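You operate a simulated robot arm through the tools that you are given. There is no shell and no other tool.

You run a simulated two-armed robot. Do the job below in one go: nothing can be reset, and whatever is moved stays where it is left.

TASK
The depth mark shows: press the coupling home, crimp it and draw the ring out.
Fine: other hoses left alone, one good crimp, hands outside the yellow lines, power off at the end. Where these are worked on the way, their far stop is far enough and under half their travel is too little: crimper die ring.

It is judged by the outcome, as a careful person would: the job done as asked, and still so three seconds after it is handed in. It fails if anything else is knocked over, pushed out of place, dropped, spilled or broken.

THE ROBOT
Two 7-joint arms with two-finger parallel grippers on one trunk, on a base that drives. Base frame: it is fixed to the floor where the robot stands at the start and does not move with it; the origin is under the middle of the robot, x ahead of it, y to its left, z up. Readings come in mm, rad, newtons and seconds.
The left shoulder is at the start at [20, 113, 1472], the right one opposite. With the tool pointing down near the work surface each hand reaches from about 100 to 380 mm from the robot's upright axis, wherever it stands, measured 20 degrees to its own side. Places, roughly: crimper power switch [500, 0, 1400]. Payload 1.57 kg a hand.
Tool frame (each hand has its own): the origin (TCP) lies between the finger pads and is the grasp point; the fingertips stand 30 mm ahead of it; z points along the fingers, y is the line along which they close. The gripper opens to 80 mm. The fingers are 17 mm wide and 12 mm thick; the gripper's body (40 by 82 mm) begins 80 mm behind the TCP.
Orientation is that of the tool frame in the base frame, as a unit quaternion [w, x, y, z]. With the fingers straight down and closing along the base's y, the tool's x points along the base's -x, its y along +y and its z along -z.

THE INTERFACE
- The arms move only by the tool step_arm. It takes "left_deltas", "right_deltas" or both (then of equal length, played together; a hand with none holds still); each is a list of rows, each an object (a shift or turn left out is 0, a gripper value left out holds the last) with "translation": the shift along the tool's x, y, z in units of 20 mm (1.0 is 20 mm), a list of three; "turn": the turn, a rotation vector about the tool's x, y, z in units of 4 degrees (1.0 is 4 degrees), a list of three; "claw": the gripper command, from -1 (fully open) to 1 (shut), values between in proportion. In form: [{"translation": [x, y, z], "turn": [wx, wy, wz], "claw": claw}, ...]. A call has 1 to 20 rows; each row shifts and turns the commanded pose from where the row before left it, along the tool's axes as they then stand. A call with a number of a shift or a turn outside -1 to 1 is refused whole. A row lasts 0.2 s, in which the tool goes at most 50 mm and 0.15 rad; a call with a longer step from one row to the next is refused whole, and so is a gripper value outside its range. Where a pose cannot be reached the arm comes as near as it can. A force on the tool above 50 N (or 10 N above the force at the start of the call, whichever is more), or a blocked arm, ends the call early, and 0.2 s more pass. Each finger travels about 45 mm/s and halts on what it meets, pressing with about 30 N; the grip force reading is that of the motor and also rises with nothing between the fingers. The clock runs only during rows and for 0.2 s after the last one: add rows that do not move to give the fingers time. It gives the time, the measured TCP pose, the force on the tool (base axes), the opening and the grip force at its end, in the units of the frame above (readings bear some noise), with the torque about the TCP (base axes, N m) and any sound that the robot's microphone picked up, and new pictures: "show" is both (left out), scene, wrist or none (wrist: the cameras of the hands that moved).
- Cameras (640 x 400 px; columns grow to the right, rows downward): "scene" is now at [98.4, 0.6, 1597.7]; the picture's right is [0.01, -1.00, 0.00], its down [-0.58, -0.01, -0.81] and it looks along [0.81, 0.01, -0.58] (base axes); focal length 214 px, centre (320, 200). "left" rides on the left gripper at [72, 6, -122] in its tool frame; the picture's right is [-0.09, 1.00, 0.00], its down [-0.84, -0.08, -0.54] and it looks along [-0.54, -0.05, 0.84] (tool axes); focal length 238 px, centre (320, 200). "right" rides on the right gripper at [72, -7, -122] in its tool frame; the picture's right is [0.09, 1.00, 0.00], its down [-0.84, 0.08, -0.54] and it looks along [-0.54, 0.05, 0.84] (tool axes); focal length 238 px, centre (320, 200). There is no depth. A picture from a camera that has moved, and an enlarged one, comes with that camera's place and axes in the base frame and with its lens.
- lift_body(by): slides the trunk up (or, below 0, down) by that many mm; the arms and the scene camera ride with it, the base frame stays. It gives what a move gives, with no picture.
- steer(legs): drives the robot by 1 to 6 legs, each [ahead, left, turn to the left] in mm, mm and rad, along the robot's own axes; the way and the turn of a leg run together, so that a leg with both is an arc; at most 1500 mm and 3.142 rad a leg. The arms and the cameras ride along, it lands a little off, and it stops where it bumps. It gives what a move gives, and a new picture of the scene camera.
- aim_head(pan, tilt): turns the head with the scene camera to pan (to the left, within 1.396 rad either way) and tilt (down, from -0.506 to 1.204), counted from straight ahead of the robot. It gives what a move gives, and a new picture of the scene camera.
- enlarge(camera, box): a new picture of the part [left, top, right, bottom] of that camera's present view, enlarged. No time passes.
- close_job(): hands the job in; it is judged then, once.

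Nothing tells you exact positions but the pictures and the camera data. Unless the task says otherwise, let go and move clear before handing in.

The tools are called after "Emit:" as name(argument=value, ...) on one line, values as JSON. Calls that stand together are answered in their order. step_arm: Moves the arms, as the interface text tells. Its arguments: {"type":"object","properties":{"left_deltas":{"type":"array"},"right_deltas":{"type":"array"},"show":{"type":"string","enum":["both","scene","wrist","none"]}},"required":[]} The other tools are called the same way: lift_body (by) slides the trunk up or down; steer (legs) drives the base; aim_head (pan, tilt) turns the head that bears the scene camera; enlarge (camera, box) takes an enlarged picture of a part of a camera's view; close_job () hands the job in.

At the start:

```text
time_s: 0.0
left_tcp_pos: [306.9, 142.5, 1655.8]
left_orientation: [-0.001, 0.0, 1.0, -0.002]
left_force: [0.0, 0.2, -0.3]
left_wrist_torque: [0.0, -0.06, -0.05]
left_grip_width: 80.0
left_grasp_force: 0.2
right_tcp_pos: [298.6, -161.2, 1575.6]
right_orientation: [0.0, 0.0, 1.0, 0.0]
right_force: [0.6, -0.7, 0.2]
right_wrist_torque: [-0.03, -0.03, 0.0]
right_grip_width: 80.1
right_grasp_force: 0.1
trunk travel left (down, up): [-525.0, 45.0]
robot x, y, heading: [0.8, -3.0, 0.004]
head pan, tilt: [0.009, 0.62]
```

scene: 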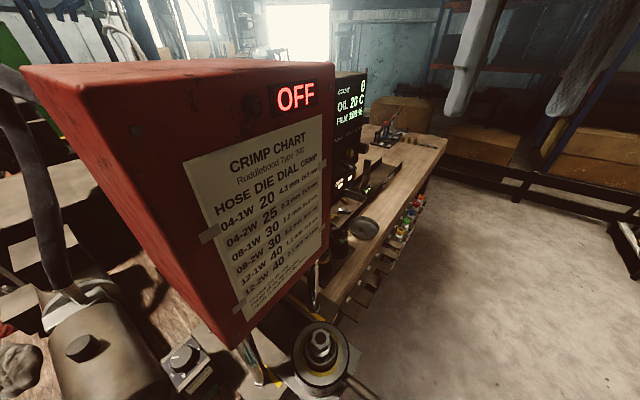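
right: 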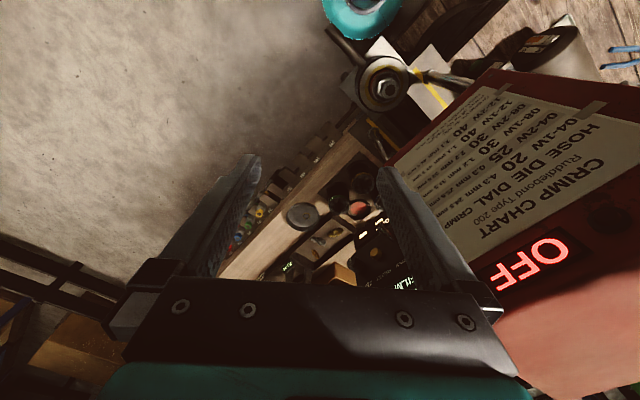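
left: 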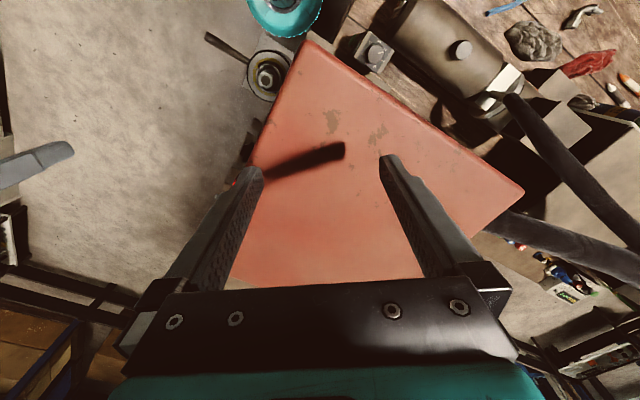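

I see a red crimper with a crimp chart and an "OFF" display in front of me, with a workbench further off. I'll look around before moving anything.

Emit:
enlarge(camera="scene", box=[180, 60, 380, 200])

Emit:
enlarge(camera="scene", box=[160, 260, 400, 400])

Emit:
aim_head(pan=0.0, tilt=1.2)

```text
2.86 times, centred on (280, 130) of scene
camera zoom: at [98.4, 0.6, 1597.7], right [0.01, -1.0, 0.0], down [-0.58, -0.01, -0.81], along [0.81, 0.01, -0.58], focal length 613 px, centre (434, 400)
```

zoom: 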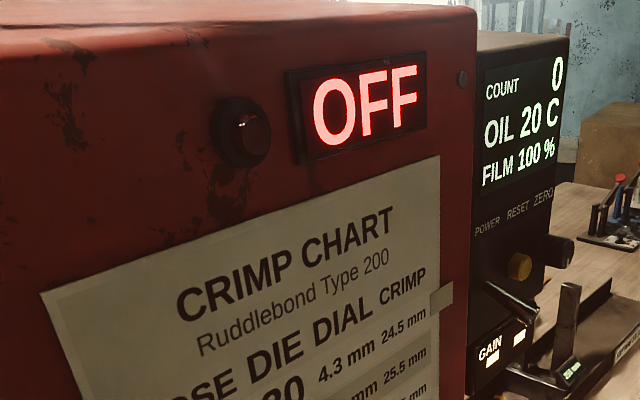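

```text
2.67 times, centred on (280, 330) of scene
camera zoom: at [98.4, 0.6, 1597.7], right [0.01, -1.0, 0.0], down [-0.58, -0.01, -0.81], along [0.81, 0.01, -0.58], focal length 572 px, centre (427, -147)
```

zoom: 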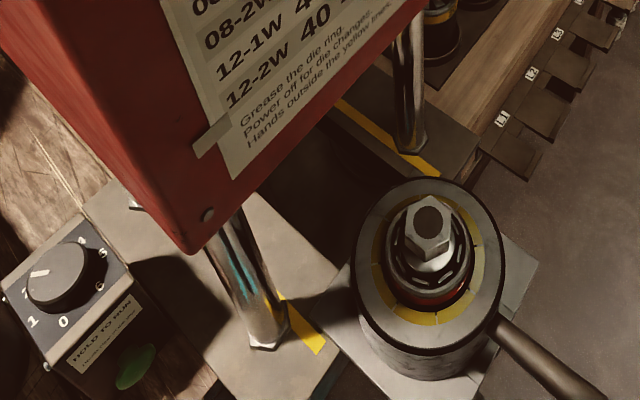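

```text
time_s: 1.0
left_tcp_pos: [309.0, 141.3, 1656.7]
left_orientation: [0.0, 0.0, 1.0, -0.002]
left_force: [0.0, -0.6, 0.4]
left_wrist_torque: [-0.01, 0.03, -0.02]
left_grip_width: 80.1
left_grasp_force: 0.1
right_tcp_pos: [297.7, -161.8, 1576.1]
right_orientation: [0.0, 0.001, 1.0, 0.0]
right_force: [-0.1, -0.3, -0.3]
right_wrist_torque: [-0.01, 0.0, 0.0]
right_grip_width: 79.6
right_grasp_force: 0.0
trunk travel left (down, up): [-525.0, 45.0]
robot x, y, heading: [1.0, 2.4, -0.0]
head pan, tilt: [0.0, 1.201]
camera scene: at [66.5, -0.2, 1554.7], right [0.0, -1.0, 0.0], down [-0.93, 0.0, -0.36], along [0.36, 0.0, -0.93], focal length 214 px, centre (320, 200)
```

scene: 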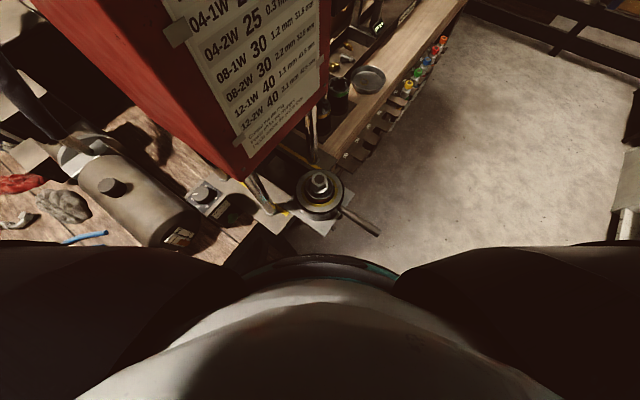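

The crimper has a press head on posts, a die ring with a handle sitting drawn out in front, and a control box with a dial and a green button. I'll zoom in on each of these.

Emit:
enlarge(camera="scene", box=[170, 140, 400, 260])

Emit:
enlarge(camera="scene", box=[280, 155, 390, 245])

Emit:
enlarge(camera="scene", box=[0, 100, 240, 250])

Emit:
enlarge(camera="right", box=[320, 0, 640, 200])

Emit:
enlarge(camera="left", box=[200, 0, 640, 275])

```text
2.78 times, centred on (285, 200) of scene
camera zoom: at [66.5, -0.2, 1554.7], right [0.0, -1.0, 0.0], down [-0.93, 0.0, -0.36], along [0.36, 0.0, -0.93], focal length 597 px, centre (417, 200)
```

zoom: 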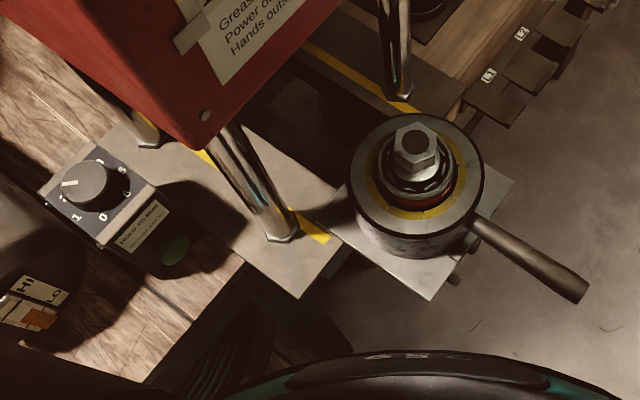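

```text
4.44 times, centred on (335, 200) of scene
camera zoom: at [66.5, -0.2, 1554.7], right [0.0, -1.0, 0.0], down [-0.93, 0.0, -0.36], along [0.36, 0.0, -0.93], focal length 953 px, centre (253, 200)
```

zoom: 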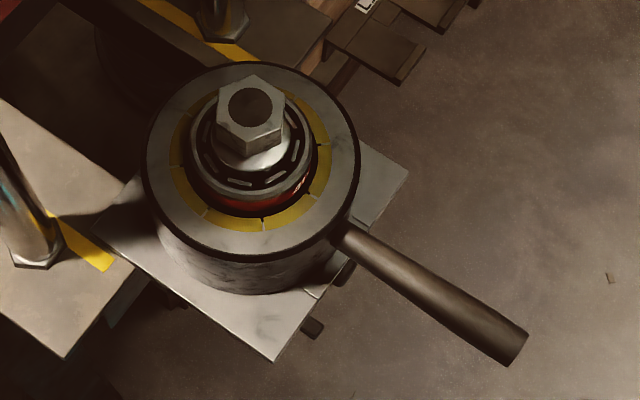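

```text
2.67 times, centred on (120, 175) of scene
camera zoom: at [66.5, -0.2, 1554.7], right [0.0, -1.0, 0.0], down [-0.93, 0.0, -0.36], along [0.36, 0.0, -0.93], focal length 572 px, centre (853, 267)
```

zoom: 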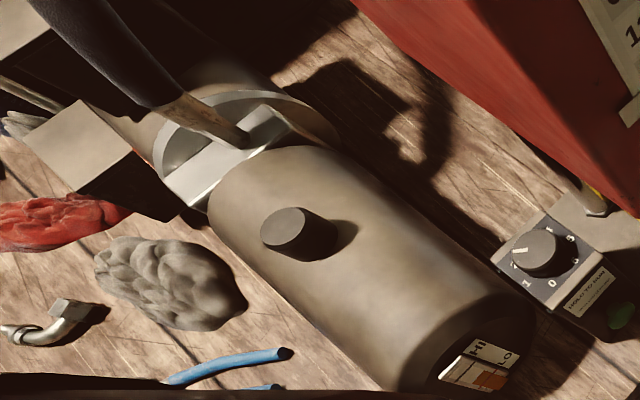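

```text
2.00 times, centred on (480, 100) of right
camera zoom: at [226.7, -167.2, 1697.5], right [-0.09, 1.0, 0.0], down [0.84, 0.08, 0.54], along [0.54, 0.05, -0.84], focal length 477 px, centre (0, 400)
```

zoom: 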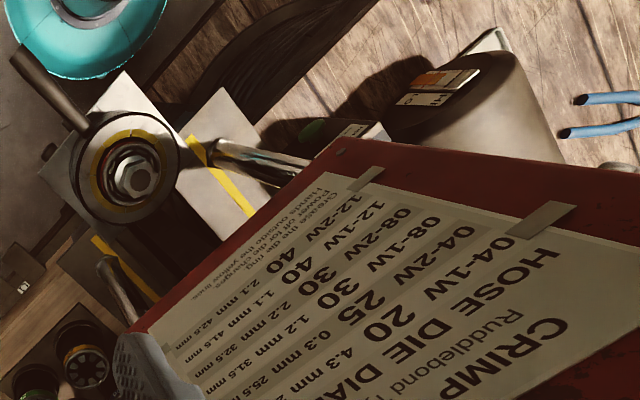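

```text
1.45 times, centred on (420, 138) of left
camera zoom: at [235.5, 148.6, 1778.5], right [0.09, 1.0, 0.0], down [0.84, -0.08, 0.54], along [0.54, -0.05, -0.84], focal length 347 px, centre (174, 291)
```

zoom: 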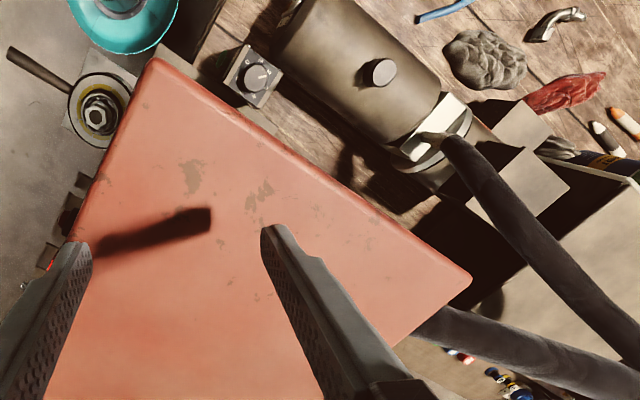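

The coupling stands in the die ring at about (295, 3, 1105), with a red depth mark visible below it. Next I'll find the power switch and the controls.

Emit:
aim_head(pan=0.0, tilt=0.35)

Emit:
enlarge(camera="scene", box=[220, 120, 400, 240])

Emit:
enlarge(camera="scene", box=[310, 140, 410, 220])

Emit:
enlarge(camera="scene", box=[180, 220, 360, 340])

```text
time_s: 2.2
left_tcp_pos: [308.0, 142.3, 1656.3]
left_orientation: [0.0, 0.0, 1.0, -0.002]
left_force: [0.4, 0.9, 0.0]
left_wrist_torque: [0.02, -0.02, 0.04]
left_grip_width: 80.0
left_grasp_force: 0.0
right_tcp_pos: [297.6, -161.0, 1575.5]
right_orientation: [0.0, 0.0, 1.0, 0.001]
right_force: [-0.4, -0.3, 0.2]
right_wrist_torque: [0.03, -0.04, 0.01]
right_grip_width: 79.9
right_grasp_force: 0.1
trunk travel left (down, up): [-525.0, 45.0]
robot x, y, heading: [-0.8, 1.3, -0.0]
head pan, tilt: [0.0, 0.351]
camera scene: at [103.8, -0.2, 1622.0], right [0.0, -1.0, 0.0], down [-0.34, 0.0, -0.94], along [0.94, 0.0, -0.34], focal length 214 px, centre (320, 200)
```

scene: 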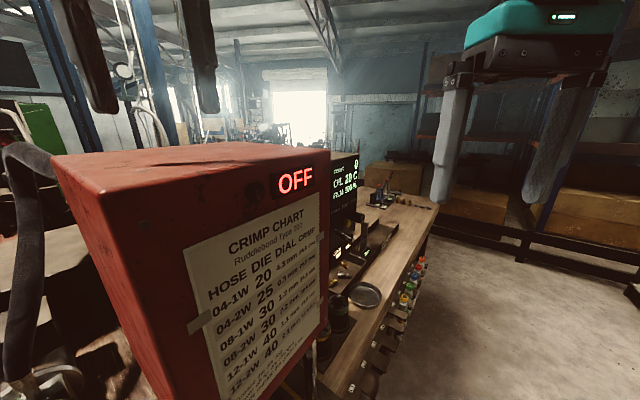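

```text
3.33 times, centred on (310, 180) of scene
camera zoom: at [103.8, -0.2, 1622.0], right [0.0, -1.0, 0.0], down [-0.34, 0.0, -0.94], along [0.94, 0.0, -0.34], focal length 715 px, centre (353, 267)
```

zoom: 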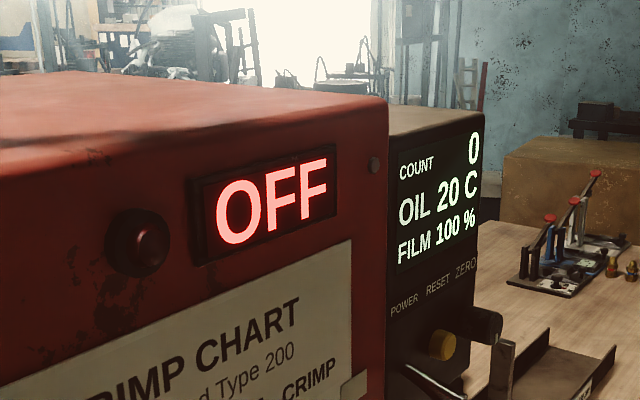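

```text
5.00 times, centred on (360, 180) of scene
camera zoom: at [103.8, -0.2, 1622.0], right [0.0, -1.0, 0.0], down [-0.34, 0.0, -0.94], along [0.94, 0.0, -0.34], focal length 1072 px, centre (120, 300)
```

zoom: 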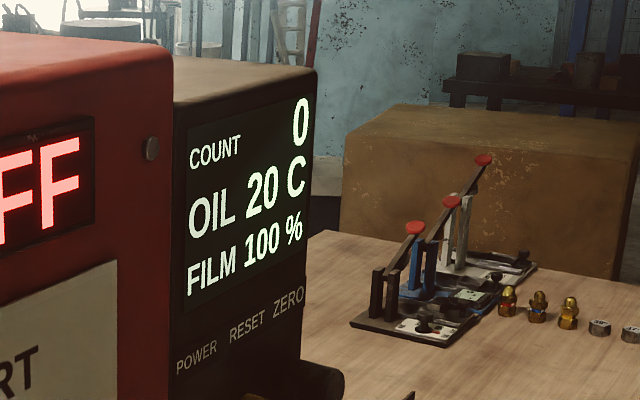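

```text
3.33 times, centred on (270, 280) of scene
camera zoom: at [103.8, -0.2, 1622.0], right [0.0, -1.0, 0.0], down [-0.34, 0.0, -0.94], along [0.94, 0.0, -0.34], focal length 715 px, centre (487, -67)
```

zoom: 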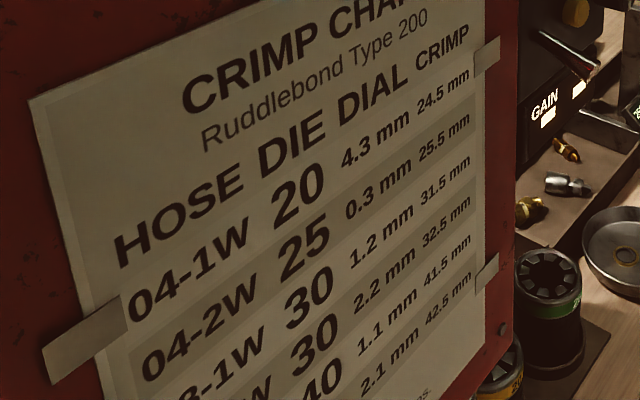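

The black controller beside the crimper carries a count display and POWER/RESET/ZERO labels. I'll look at it from the right wrist camera and zoom in on the bench.

Emit:
enlarge(camera="right", box=[220, 130, 460, 290])

Emit:
aim_head(pan=-0.1, tilt=0.7)

Emit:
enlarge(camera="scene", box=[280, 20, 460, 140])

Emit:
enlarge(camera="scene", box=[250, 120, 430, 240])

```text
2.50 times, centred on (340, 210) of right
camera zoom: at [226.7, -167.2, 1697.5], right [-0.09, 1.0, 0.0], down [0.84, 0.08, 0.54], along [0.54, 0.05, -0.84], focal length 596 px, centre (270, 175)
```

zoom: 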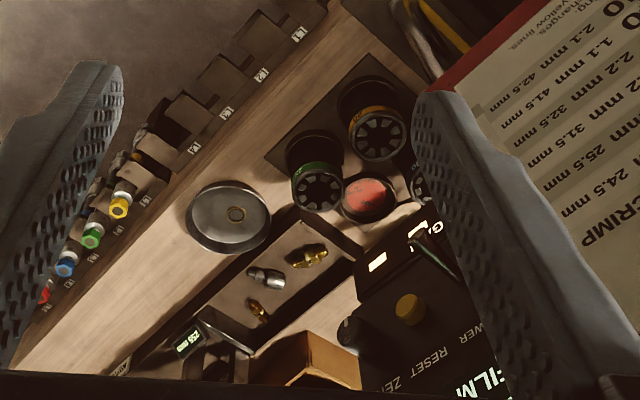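

```text
time_s: 3.0
left_tcp_pos: [307.0, 142.0, 1656.2]
left_orientation: [0.0, 0.0, 1.0, -0.002]
left_force: [0.6, 0.1, 0.7]
left_wrist_torque: [-0.01, 0.0, -0.04]
left_grip_width: 80.2
left_grasp_force: 0.0
right_tcp_pos: [297.6, -162.0, 1576.7]
right_orientation: [0.0, 0.001, 1.0, 0.001]
right_force: [-0.1, 0.0, -0.1]
right_wrist_torque: [-0.02, 0.02, -0.03]
right_grip_width: 79.9
right_grasp_force: 0.1
trunk travel left (down, up): [-525.0, 45.0]
robot x, y, heading: [-1.6, -4.1, -0.002]
head pan, tilt: [-0.099, 0.7]
camera scene: at [95.0, -8.6, 1590.7], right [-0.1, -1.0, 0.0], down [-0.64, 0.06, -0.77], along [0.76, -0.08, -0.64], focal length 214 px, centre (320, 200)
```

scene: 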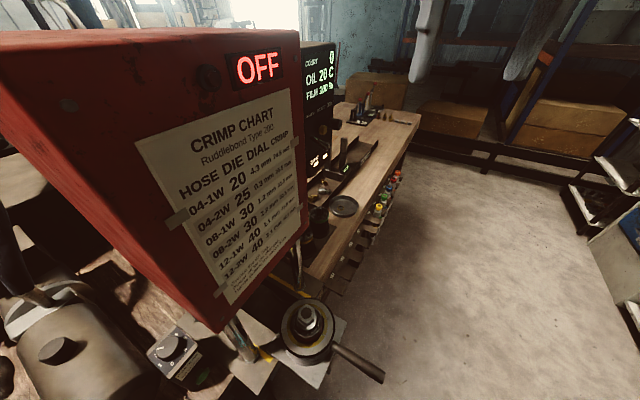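

```text
3.33 times, centred on (370, 80) of scene
camera zoom: at [95.0, -8.6, 1590.7], right [-0.1, -1.0, 0.0], down [-0.64, 0.06, -0.77], along [0.76, -0.08, -0.64], focal length 715 px, centre (153, 600)
```

zoom: 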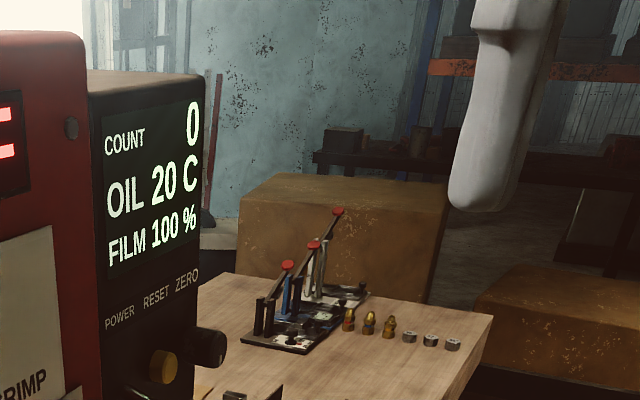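

```text
3.33 times, centred on (340, 180) of scene
camera zoom: at [95.0, -8.6, 1590.7], right [-0.1, -1.0, 0.0], down [-0.64, 0.06, -0.77], along [0.76, -0.08, -0.64], focal length 715 px, centre (253, 267)
```

zoom: 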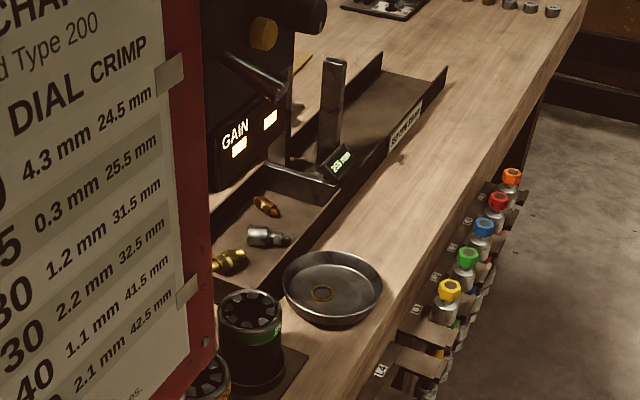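

The POWER toggle looks like the bat lever on the black controller, at about (464…510, -35…-55, 1400), and its lever is pointing down. I'll look right and left for context.

Emit:
aim_head(pan=0.6, tilt=0.85)

Emit:
enlarge(camera="scene", box=[260, 150, 500, 310])

Emit:
enlarge(camera="scene", box=[360, 200, 460, 270])

```text
time_s: 4.1
left_tcp_pos: [309.2, 142.8, 1655.4]
left_orientation: [0.0, 0.001, 1.0, -0.002]
left_force: [-0.6, 0.7, 0.6]
left_wrist_torque: [0.0, 0.0, 0.01]
left_grip_width: 80.0
left_grasp_force: 0.1
right_tcp_pos: [298.9, -161.0, 1575.1]
right_orientation: [0.0, 0.0, 1.0, 0.0]
right_force: [0.5, -0.3, 0.3]
right_wrist_torque: [0.0, -0.01, 0.01]
right_grip_width: 79.9
right_grasp_force: 0.1
trunk travel left (down, up): [-525.0, 45.0]
robot x, y, heading: [-4.0, 4.5, 0.0]
head pan, tilt: [0.6, 0.85]
camera scene: at [75.2, 43.9, 1578.4], right [0.56, -0.83, 0.0], down [-0.62, -0.42, -0.66], along [0.55, 0.37, -0.75], focal length 214 px, centre (320, 200)
```

scene: 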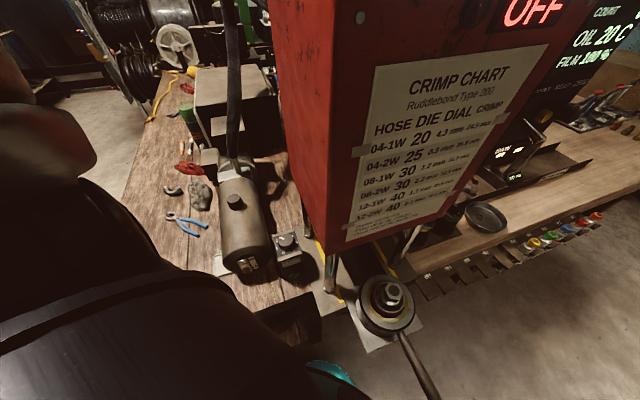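

```text
2.50 times, centred on (380, 230) of scene
camera zoom: at [75.2, 43.9, 1578.4], right [0.56, -0.83, 0.0], down [-0.62, -0.42, -0.66], along [0.55, 0.37, -0.75], focal length 536 px, centre (170, 125)
```

zoom: 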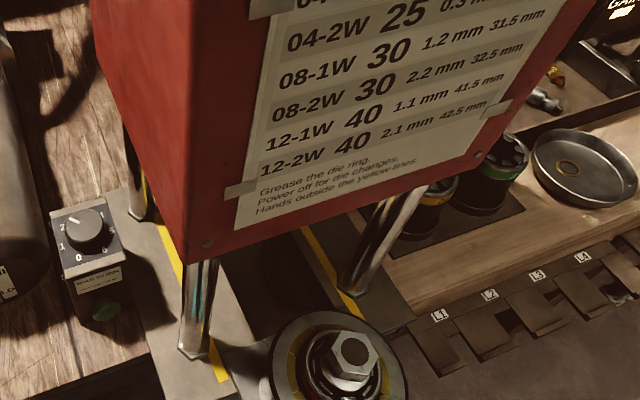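

```text
5.71 times, centred on (410, 235) of scene
camera zoom: at [75.2, 43.9, 1578.4], right [0.56, -0.83, 0.0], down [-0.62, -0.42, -0.66], along [0.55, 0.37, -0.75], focal length 1226 px, centre (-194, 0)
```

zoom: 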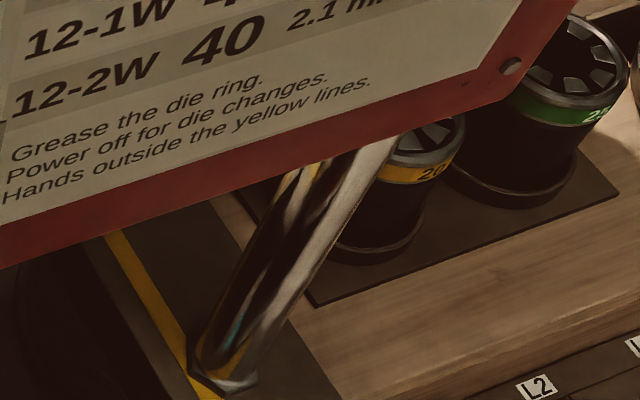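

The spare dies read 20 (yellow) and 25 (green), and the die in the ring has yellow segments. I'll zoom in on the dial and the ring.

Emit:
enlarge(camera="scene", box=[268, 220, 328, 285])

Emit:
enlarge(camera="scene", box=[340, 260, 440, 350])

Emit:
enlarge(camera="scene", box=[130, 100, 310, 290])

Emit:
aim_head(pan=-0.6, tilt=0.8)

```text
6.15 times, centred on (298, 252) of scene
camera zoom: at [75.2, 43.9, 1578.4], right [0.56, -0.83, 0.0], down [-0.62, -0.42, -0.66], along [0.55, 0.37, -0.75], focal length 1320 px, centre (455, -123)
```

zoom: 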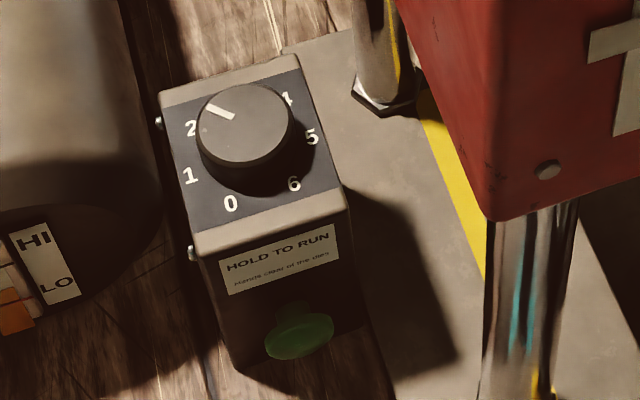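

```text
4.44 times, centred on (390, 305) of scene
camera zoom: at [75.2, 43.9, 1578.4], right [0.56, -0.83, 0.0], down [-0.62, -0.42, -0.66], along [0.55, 0.37, -0.75], focal length 953 px, centre (9, -267)
```

zoom: 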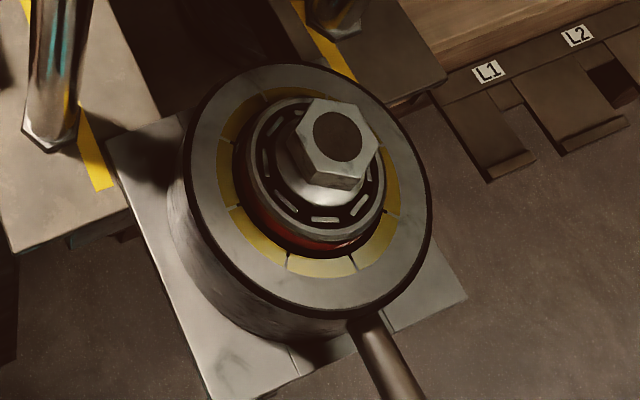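

```text
2.11 times, centred on (220, 195) of scene
camera zoom: at [75.2, 43.9, 1578.4], right [0.56, -0.83, 0.0], down [-0.62, -0.42, -0.66], along [0.55, 0.37, -0.75], focal length 452 px, centre (530, 210)
```

zoom: 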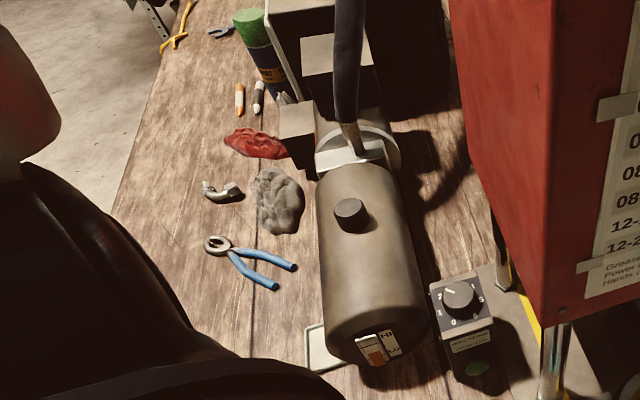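

```text
time_s: 5.5
left_tcp_pos: [308.6, 141.5, 1656.2]
left_orientation: [0.0, 0.001, 1.0, -0.002]
left_force: [0.0, -0.3, 0.4]
left_wrist_torque: [-0.01, 0.0, 0.01]
left_grip_width: 80.1
left_grasp_force: 0.1
right_tcp_pos: [298.3, -161.1, 1575.8]
right_orientation: [0.0, 0.0, 1.0, 0.001]
right_force: [0.4, 0.2, 0.4]
right_wrist_torque: [-0.01, 0.02, 0.0]
right_grip_width: 80.0
right_grasp_force: 0.1
trunk travel left (down, up): [-525.0, 45.0]
robot x, y, heading: [-1.3, 2.3, -0.001]
head pan, tilt: [-0.6, 0.799]
camera scene: at [77.2, -45.7, 1582.4], right [-0.56, -0.83, 0.0], down [-0.59, 0.4, -0.7], along [0.58, -0.39, -0.72], focal length 214 px, centre (320, 200)
```

scene: 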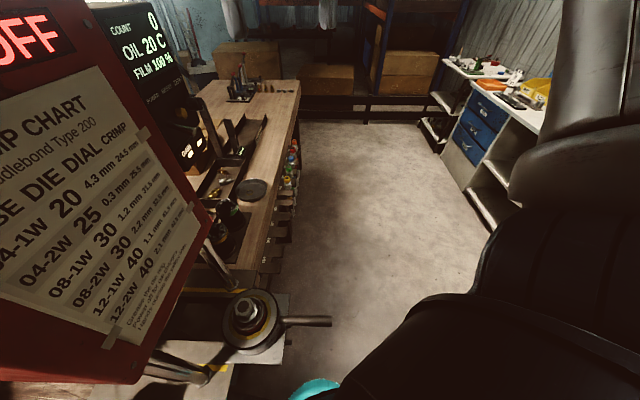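

The dial points between 2 and 3, and the stop on its box is the green HOLD TO RUN button. I'll zoom in from this new angle on the ring, the bench and the controller.

Emit:
enlarge(camera="scene", box=[200, 270, 340, 370])

Emit:
enlarge(camera="scene", box=[180, 100, 310, 290])

Emit:
enlarge(camera="scene", box=[90, 0, 230, 170])

Emit:
enlarge(camera="scene", box=[430, 40, 560, 150])

```text
4.00 times, centred on (270, 320) of scene
camera zoom: at [77.2, -45.7, 1582.4], right [-0.56, -0.83, 0.0], down [-0.59, 0.4, -0.7], along [0.58, -0.39, -0.72], focal length 858 px, centre (520, -280)
```

zoom: 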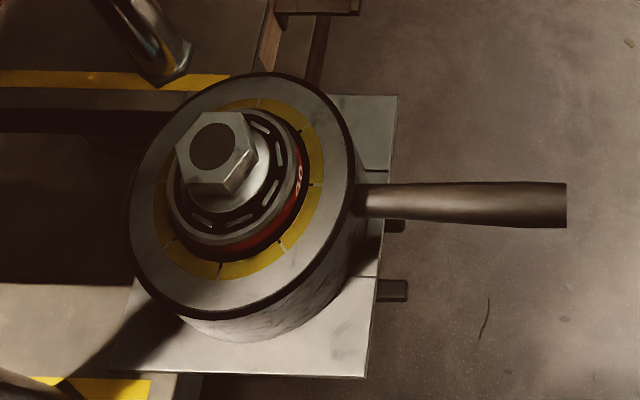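

```text
2.11 times, centred on (245, 195) of scene
camera zoom: at [77.2, -45.7, 1582.4], right [-0.56, -0.83, 0.0], down [-0.59, 0.4, -0.7], along [0.58, -0.39, -0.72], focal length 452 px, centre (478, 210)
```

zoom: 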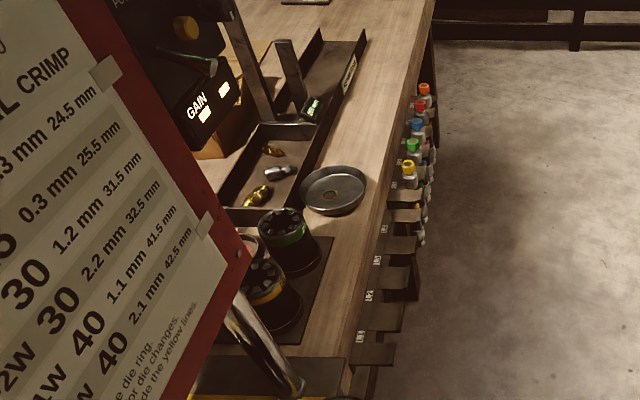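

```text
2.35 times, centred on (160, 85) of scene
camera zoom: at [77.2, -45.7, 1582.4], right [-0.56, -0.83, 0.0], down [-0.59, 0.4, -0.7], along [0.58, -0.39, -0.72], focal length 505 px, centre (696, 471)
```

zoom: 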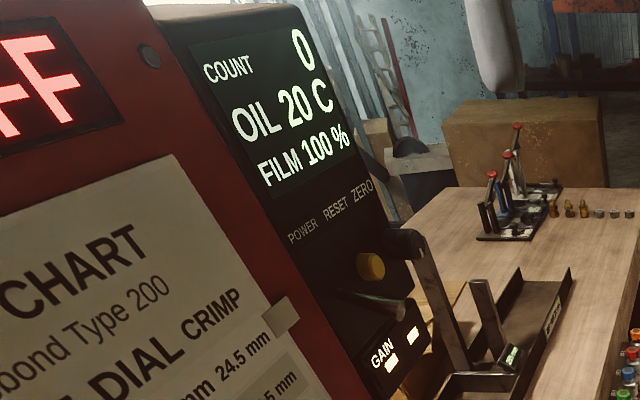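

```text
3.64 times, centred on (495, 95) of scene
camera zoom: at [77.2, -45.7, 1582.4], right [-0.56, -0.83, 0.0], down [-0.59, 0.4, -0.7], along [0.58, -0.39, -0.72], focal length 780 px, centre (-316, 582)
```

zoom: 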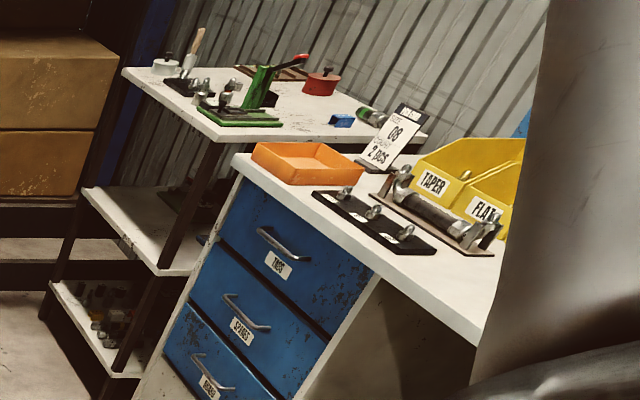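

A tag on the far shelf says "size 08, 2 pcs", and the handle and tray show clearly from here. I'll raise the left hand off the crimper's top and bring it back to the left.

Emit:
step_arm(left_deltas=[{"translation": [0, 0, -1]}, {"translation": [1, 0, -1]}, {"translation": [1, 0, 0]}, {"translation": [1, 0, 0]}, {"translation": [1, 0, 0]}, {"translation": [1, 0, 0]}, {"translation": [1, 0, 0]}, {"translation": [1, 1, 0]}, {"translation": [0, 1, 0]}, {"translation": [0, 1, 0]}, {"translation": [0, 1, 0]}, {"translation": [0, 1, 0]}], show="both")

```text
time_s: 8.1
left_tcp_pos: [227.8, 203.8, 1604.0]
left_orientation: [0.001, 0.0, 1.0, -0.001]
left_force: [0.2, -0.9, 0.8]
left_wrist_torque: [0.0, 0.01, -0.02]
left_grip_width: 80.0
left_grasp_force: 0.0
left hand out of reach, approached as far as the arm can: row 2, 3, 4, 5, 7, 8, 9, 10, 11, 12
right_tcp_pos: [298.2, -160.0, 1575.7]
right_orientation: [-0.001, -0.001, 1.0, -0.001]
right_force: [0.4, 0.8, 0.1]
right_wrist_torque: [0.02, 0.01, 0.02]
right_grip_width: 79.9
right_grasp_force: 0.0
trunk travel left (down, up): [-525.0, 45.0]
robot x, y, heading: [2.6, 1.1, -0.001]
head pan, tilt: [-0.6, 0.799]
camera scene: at [77.4, -45.3, 1582.4], right [-0.56, -0.83, 0.0], down [-0.59, 0.4, -0.7], along [0.58, -0.39, -0.72], focal length 214 px, centre (320, 200)
camera left: at [154.3, 211.3, 1726.9], right [0.09, 1.0, 0.0], down [0.84, -0.07, 0.54], along [0.54, -0.05, -0.84], focal length 238 px, centre (320, 200)
```

scene: 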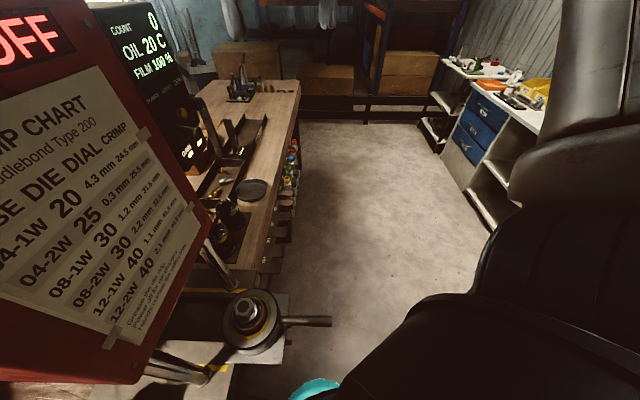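
left: 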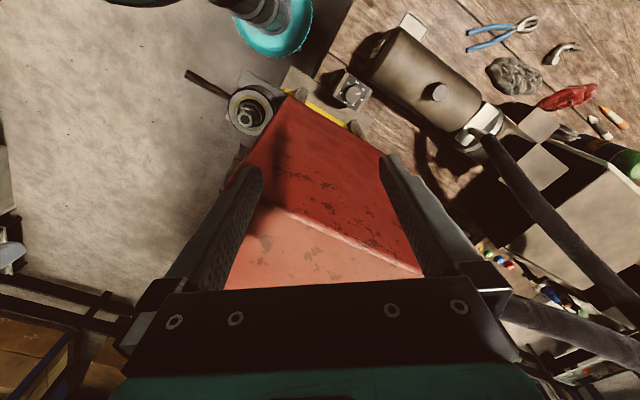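

The left hand stopped at (228, 204, 1604), close to the crimper's left side. I'll move it further left and then down into easier reach.

Emit:
step_arm(left_deltas=[{"translation": [0, 1, 0]}, {"translation": [0, 1, 0]}, {"translation": [0, 1, 0.5]}, {"translation": [0, 1, 1]}, {"translation": [0, 0, 1]}, {"translation": [0, 0, 1]}], show="wrist")

```text
time_s: 9.5
left_tcp_pos: [241.1, 265.7, 1515.9]
left_orientation: [0.0, -0.001, 1.0, -0.002]
left_force: [0.5, 0.0, -0.4]
left_wrist_torque: [-0.03, -0.02, -0.01]
left_grip_width: 79.9
left_grasp_force: 0.1
left hand out of reach, approached as far as the arm can: row 1, 2, 3
right_tcp_pos: [298.7, -159.7, 1576.8]
right_orientation: [0.0, 0.0, 1.0, 0.0]
right_force: [-0.3, 0.4, -0.8]
right_wrist_torque: [0.01, 0.02, 0.01]
right_grip_width: 80.3
right_grasp_force: 0.1
trunk travel left (down, up): [-525.0, 45.0]
robot x, y, heading: [0.8, -2.0, -0.005]
head pan, tilt: [-0.6, 0.799]
camera left: at [169.1, 271.9, 1637.8], right [0.09, 1.0, 0.0], down [0.84, -0.07, 0.54], along [0.54, -0.05, -0.84], focal length 238 px, centre (320, 200)
```

left: 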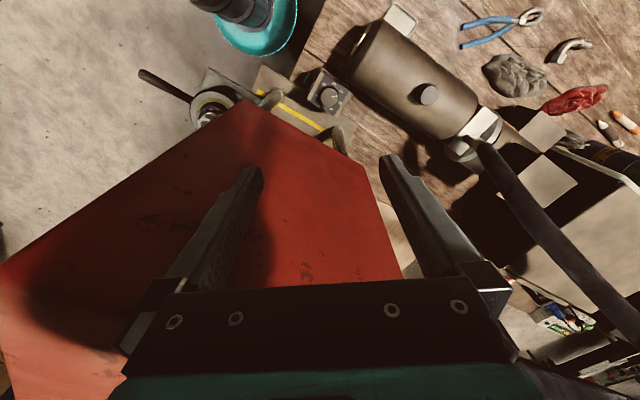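

The left hand is now clear of the crimper, and the machine's push-in direction works out at about (0.563, 0.826). I'll bring the right hand down in front of the ring, turned to line up with the handle, for a close look.

Emit:
step_arm(right_deltas=[{"translation": [1, 0.4, 1]}, {"translation": [1, 0.4, 1]}, {"translation": [1, 0.4, 1]}, {"translation": [1, 0.4, 1]}, {"translation": [0.9, 0.4, 1]}, {"translation": [0, 0, 0.8], "turn": [0, 0, -1]}, {"translation": [0, 0, 0.8], "turn": [0, 0, -1]}, {"translation": [0, 0, 0.8], "turn": [0, 0, -1]}, {"translation": [0, 0, 0.8], "turn": [0, 0, -1]}, {"translation": [0, 0, 0.8], "turn": [0, 0, -1]}, {"translation": [0, 0, 0.8], "turn": [0, 0, -1]}, {"translation": [0, 0, 0.8], "turn": [0, 0, -1]}, {"translation": [0, 0, 0.8], "turn": [0, 0, -1]}, {"translation": [0, 0, 0.8], "turn": [0, 0, -1]}, {"translation": [0, 0, 0.8], "turn": [0, 0, -1]}, {"translation": [0, 0, 0.8], "turn": [0, 0, -1]}, {"translation": [0, 0, 0.8], "turn": [0, 0, -1]}, {"translation": [0, 0, 0.8], "turn": [0, 0, -1]}, {"translation": [0, 0, 0.8], "turn": [0, 0, -1]}], show="both")

```text
time_s: 13.5
left_tcp_pos: [240.2, 263.5, 1516.5]
left_orientation: [0.0, 0.0, 1.0, -0.001]
left_force: [0.2, -0.6, -1.0]
left_wrist_torque: [0.01, 0.04, 0.01]
left_grip_width: 80.2
left_grasp_force: 0.0
right_tcp_pos: [237.8, -109.9, 1266.6]
right_orientation: [-0.001, -0.47, 0.883, 0.0]
right_force: [0.3, -0.8, -0.2]
right_wrist_torque: [0.01, -0.01, 0.0]
right_grip_width: 80.0
right_grasp_force: 0.1
right hand out of reach, approached as far as the arm can: row 11, 12, 13, 14, 15, 16, 17
trunk travel left (down, up): [-525.0, 45.0]
robot x, y, heading: [-0.3, -0.7, -0.003]
head pan, tilt: [-0.6, 0.799]
camera scene: at [77.1, -46.0, 1582.4], right [-0.56, -0.83, 0.0], down [-0.59, 0.41, -0.7], along [0.58, -0.39, -0.72], focal length 214 px, centre (320, 200)
camera right: at [202.8, -171.9, 1387.6], right [-0.88, 0.48, 0.0], down [0.4, 0.74, 0.54], along [0.26, 0.48, -0.84], focal length 238 px, centre (320, 200)
```

scene: 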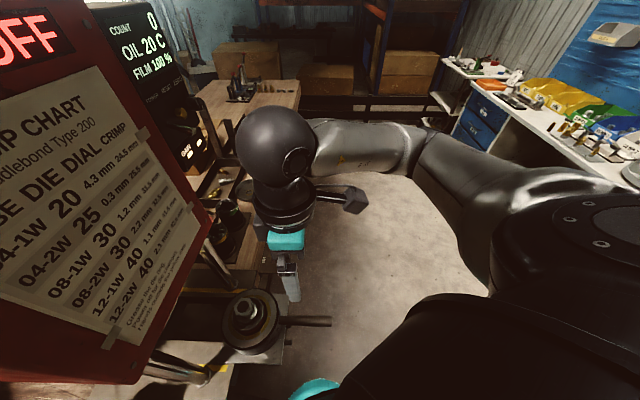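
right: 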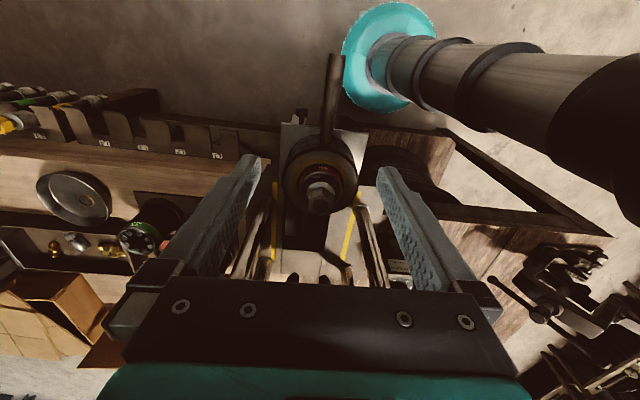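

The right camera now shows the ring, the handle and both yellow lines. I'll zoom in there.

Emit:
enlarge(camera="right", box=[240, 100, 400, 220])

Emit:
enlarge(camera="right", box=[240, 180, 420, 300])

Emit:
enlarge(camera="right", box=[0, 60, 200, 200])

Emit:
enlarge(camera="right", box=[340, 110, 640, 320])

```text
3.33 times, centred on (320, 160) of right
camera zoom: at [202.8, -171.9, 1387.6], right [-0.88, 0.48, 0.0], down [0.4, 0.74, 0.54], along [0.26, 0.48, -0.84], focal length 794 px, centre (320, 333)
```

zoom: 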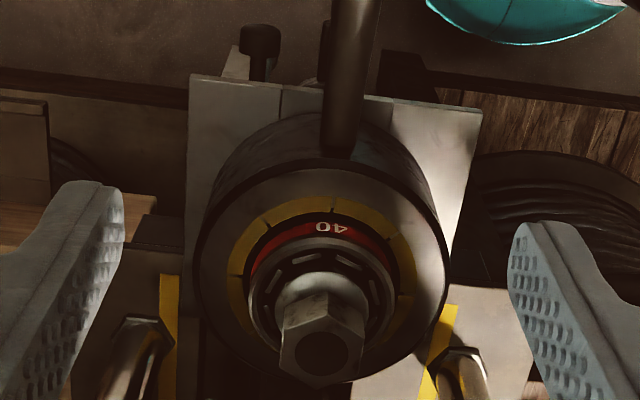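

```text
3.33 times, centred on (330, 240) of right
camera zoom: at [202.8, -171.9, 1387.6], right [-0.88, 0.48, 0.0], down [0.4, 0.74, 0.54], along [0.26, 0.48, -0.84], focal length 794 px, centre (287, 67)
```

zoom: 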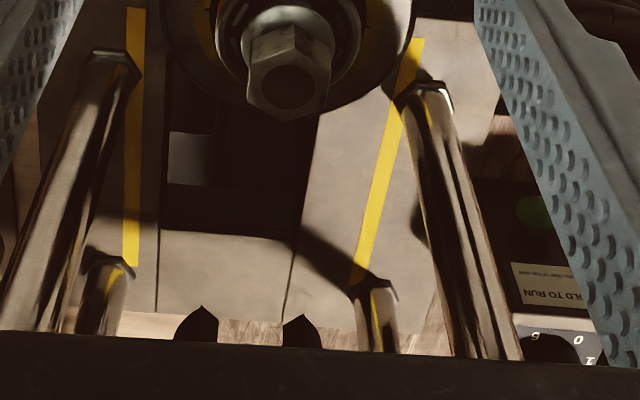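

```text
2.86 times, centred on (100, 130) of right
camera zoom: at [202.8, -171.9, 1387.6], right [-0.88, 0.48, 0.0], down [0.4, 0.74, 0.54], along [0.26, 0.48, -0.84], focal length 681 px, centre (949, 400)
```

zoom: 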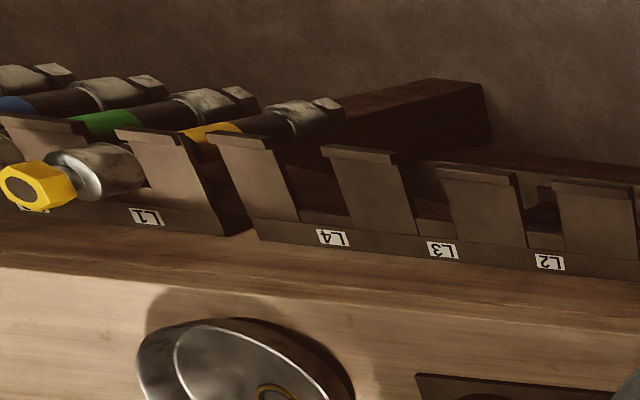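

```text
1.90 times, centred on (490, 215) of right
camera zoom: at [202.8, -171.9, 1387.6], right [-0.88, 0.48, 0.0], down [0.4, 0.74, 0.54], along [0.26, 0.48, -0.84], focal length 454 px, centre (-4, 171)
```

zoom: 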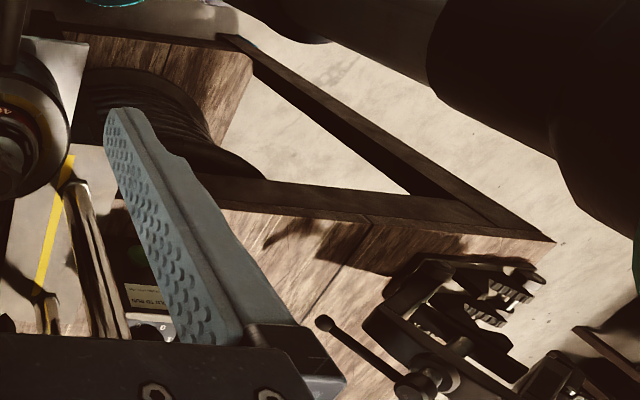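

The red strip is the die's own label and reads "40". So the depth mark must be something else on the coupling or hose, and I'll zoom in harder.

Emit:
enlarge(camera="right", box=[296, 150, 344, 215])

Emit:
enlarge(camera="scene", box=[225, 285, 275, 335])

Emit:
enlarge(camera="left", box=[180, 50, 360, 150])

Emit:
enlarge(camera="left", box=[300, 60, 360, 120])

```text
6.15 times, centred on (320, 182) of right
camera zoom: at [202.8, -171.9, 1387.6], right [-0.88, 0.48, 0.0], down [0.4, 0.74, 0.54], along [0.26, 0.48, -0.84], focal length 1467 px, centre (320, 308)
```

zoom: 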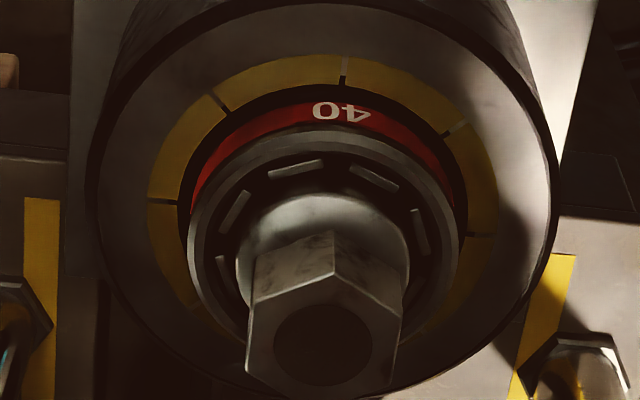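

```text
8.00 times, centred on (250, 310) of scene
camera zoom: at [77.1, -46.0, 1582.4], right [-0.56, -0.83, 0.0], down [-0.59, 0.41, -0.7], along [0.58, -0.39, -0.72], focal length 1716 px, centre (880, -680)
```

zoom: 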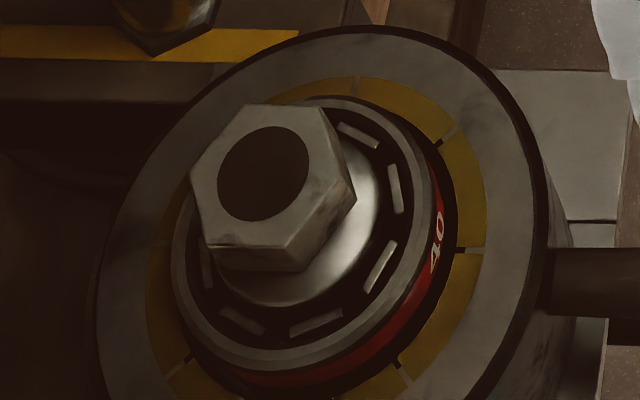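

```text
3.56 times, centred on (270, 100) of left
camera zoom: at [168.6, 270.9, 1638.2], right [0.09, 1.0, 0.0], down [0.84, -0.08, 0.54], along [0.54, -0.05, -0.84], focal length 848 px, centre (498, 556)
```

zoom: 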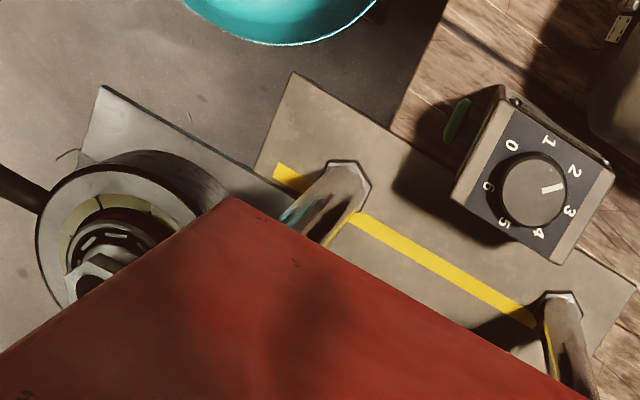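

```text
6.67 times, centred on (330, 90) of left
camera zoom: at [168.6, 270.9, 1638.2], right [0.09, 1.0, 0.0], down [0.84, -0.08, 0.54], along [0.54, -0.05, -0.84], focal length 1589 px, centre (253, 933)
```

zoom: 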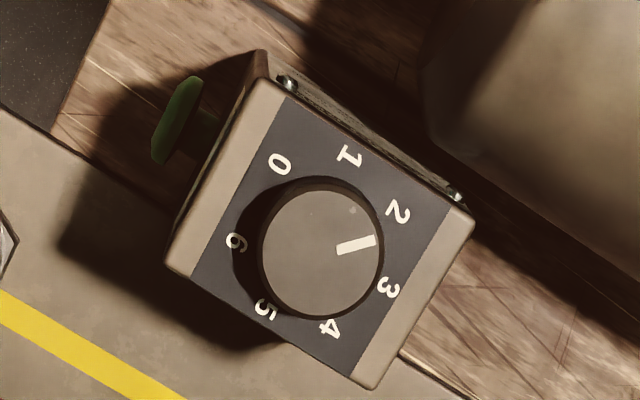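

The dial reads about 2.1 and the die is 40, which matches the 12-2W row of the chart. The ring top is near (294, 0, 1035) and the hex top near (295, 0, 1103). I'll close the right gripper and carry it over the coupling, well above it.

Emit:
step_arm(right_deltas=[{"translation": [-0.7, 0.08, 0], "claw": 1}, {"translation": [-0.9, 0.1, 0], "claw": 1}, {"translation": [-0.9, 0.1, 0], "claw": 1}, {"translation": [-0.9, 0.1, 0], "claw": 1}, {"translation": [-0.9, 0.1, 0], "claw": 1}, {"translation": [-0.9, 0.1, 0], "claw": 1}, {"translation": [-0.95, 0.13, 0], "claw": 1}, {"claw": 1}], show="both")

```text
time_s: 15.3
left_tcp_pos: [241.0, 265.1, 1516.4]
left_orientation: [0.0, 0.0, 1.0, -0.002]
left_force: [0.5, -0.3, -0.3]
left_wrist_torque: [-0.01, 0.02, 0.04]
left_grip_width: 79.9
left_grasp_force: 0.1
right_tcp_pos: [291.0, -0.0, 1266.3]
right_orientation: [-0.001, -0.469, 0.883, 0.0]
right_force: [-0.8, 0.2, 0.2]
right_wrist_torque: [0.01, 0.01, -0.01]
right_grip_width: 0.1
right_grasp_force: 22.0
trunk travel left (down, up): [-525.0, 45.0]
robot x, y, heading: [1.4, -1.9, -0.0]
head pan, tilt: [-0.6, 0.799]
camera scene: at [77.0, -46.3, 1582.4], right [-0.57, -0.83, 0.0], down [-0.59, 0.41, -0.7], along [0.58, -0.39, -0.72], focal length 214 px, centre (320, 200)
camera right: at [256.6, -62.7, 1387.7], right [-0.88, 0.48, 0.0], down [0.4, 0.74, 0.54], along [0.26, 0.48, -0.84], focal length 238 px, centre (320, 200)
```

scene: 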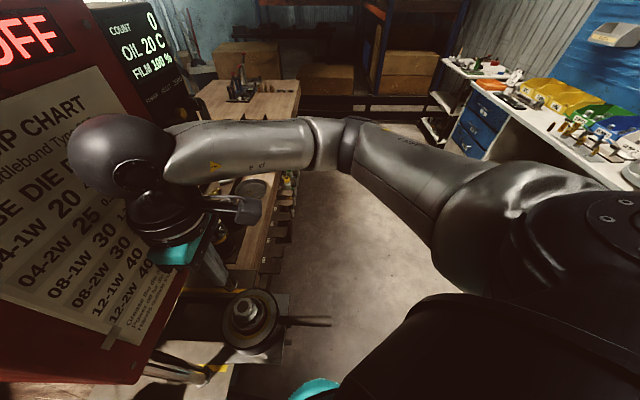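
right: 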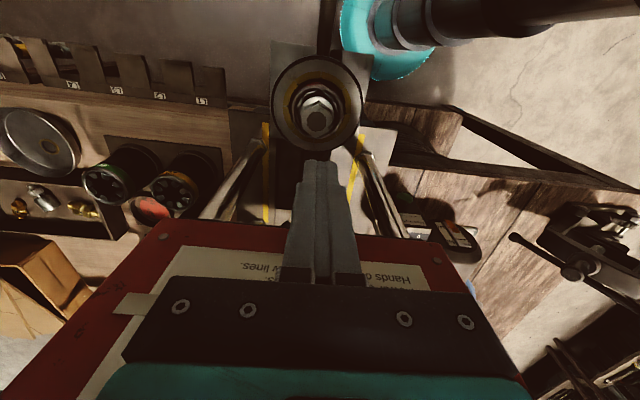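

The closed fingers are above the coupling line and clear of the red face. I'll zoom in to line up precisely.

Emit:
enlarge(camera="right", box=[260, 40, 380, 160])

Emit:
enlarge(camera="right", box=[280, 80, 350, 135])

```text
3.33 times, centred on (320, 100) of right
camera zoom: at [256.6, -62.7, 1387.7], right [-0.88, 0.48, 0.0], down [0.4, 0.74, 0.54], along [0.26, 0.48, -0.84], focal length 794 px, centre (320, 533)
```

zoom: 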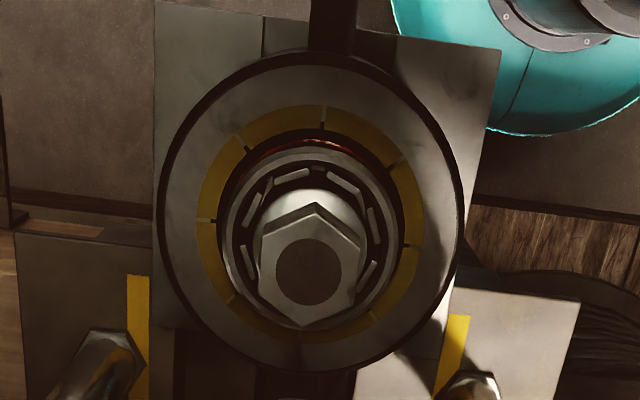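

```text
7.27 times, centred on (315, 108) of right
camera zoom: at [256.6, -62.7, 1387.7], right [-0.88, 0.48, 0.0], down [0.4, 0.74, 0.54], along [0.26, 0.48, -0.84], focal length 1734 px, centre (356, 873)
```

zoom: 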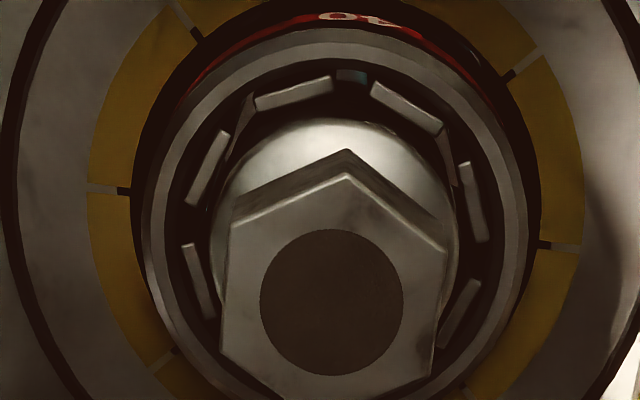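

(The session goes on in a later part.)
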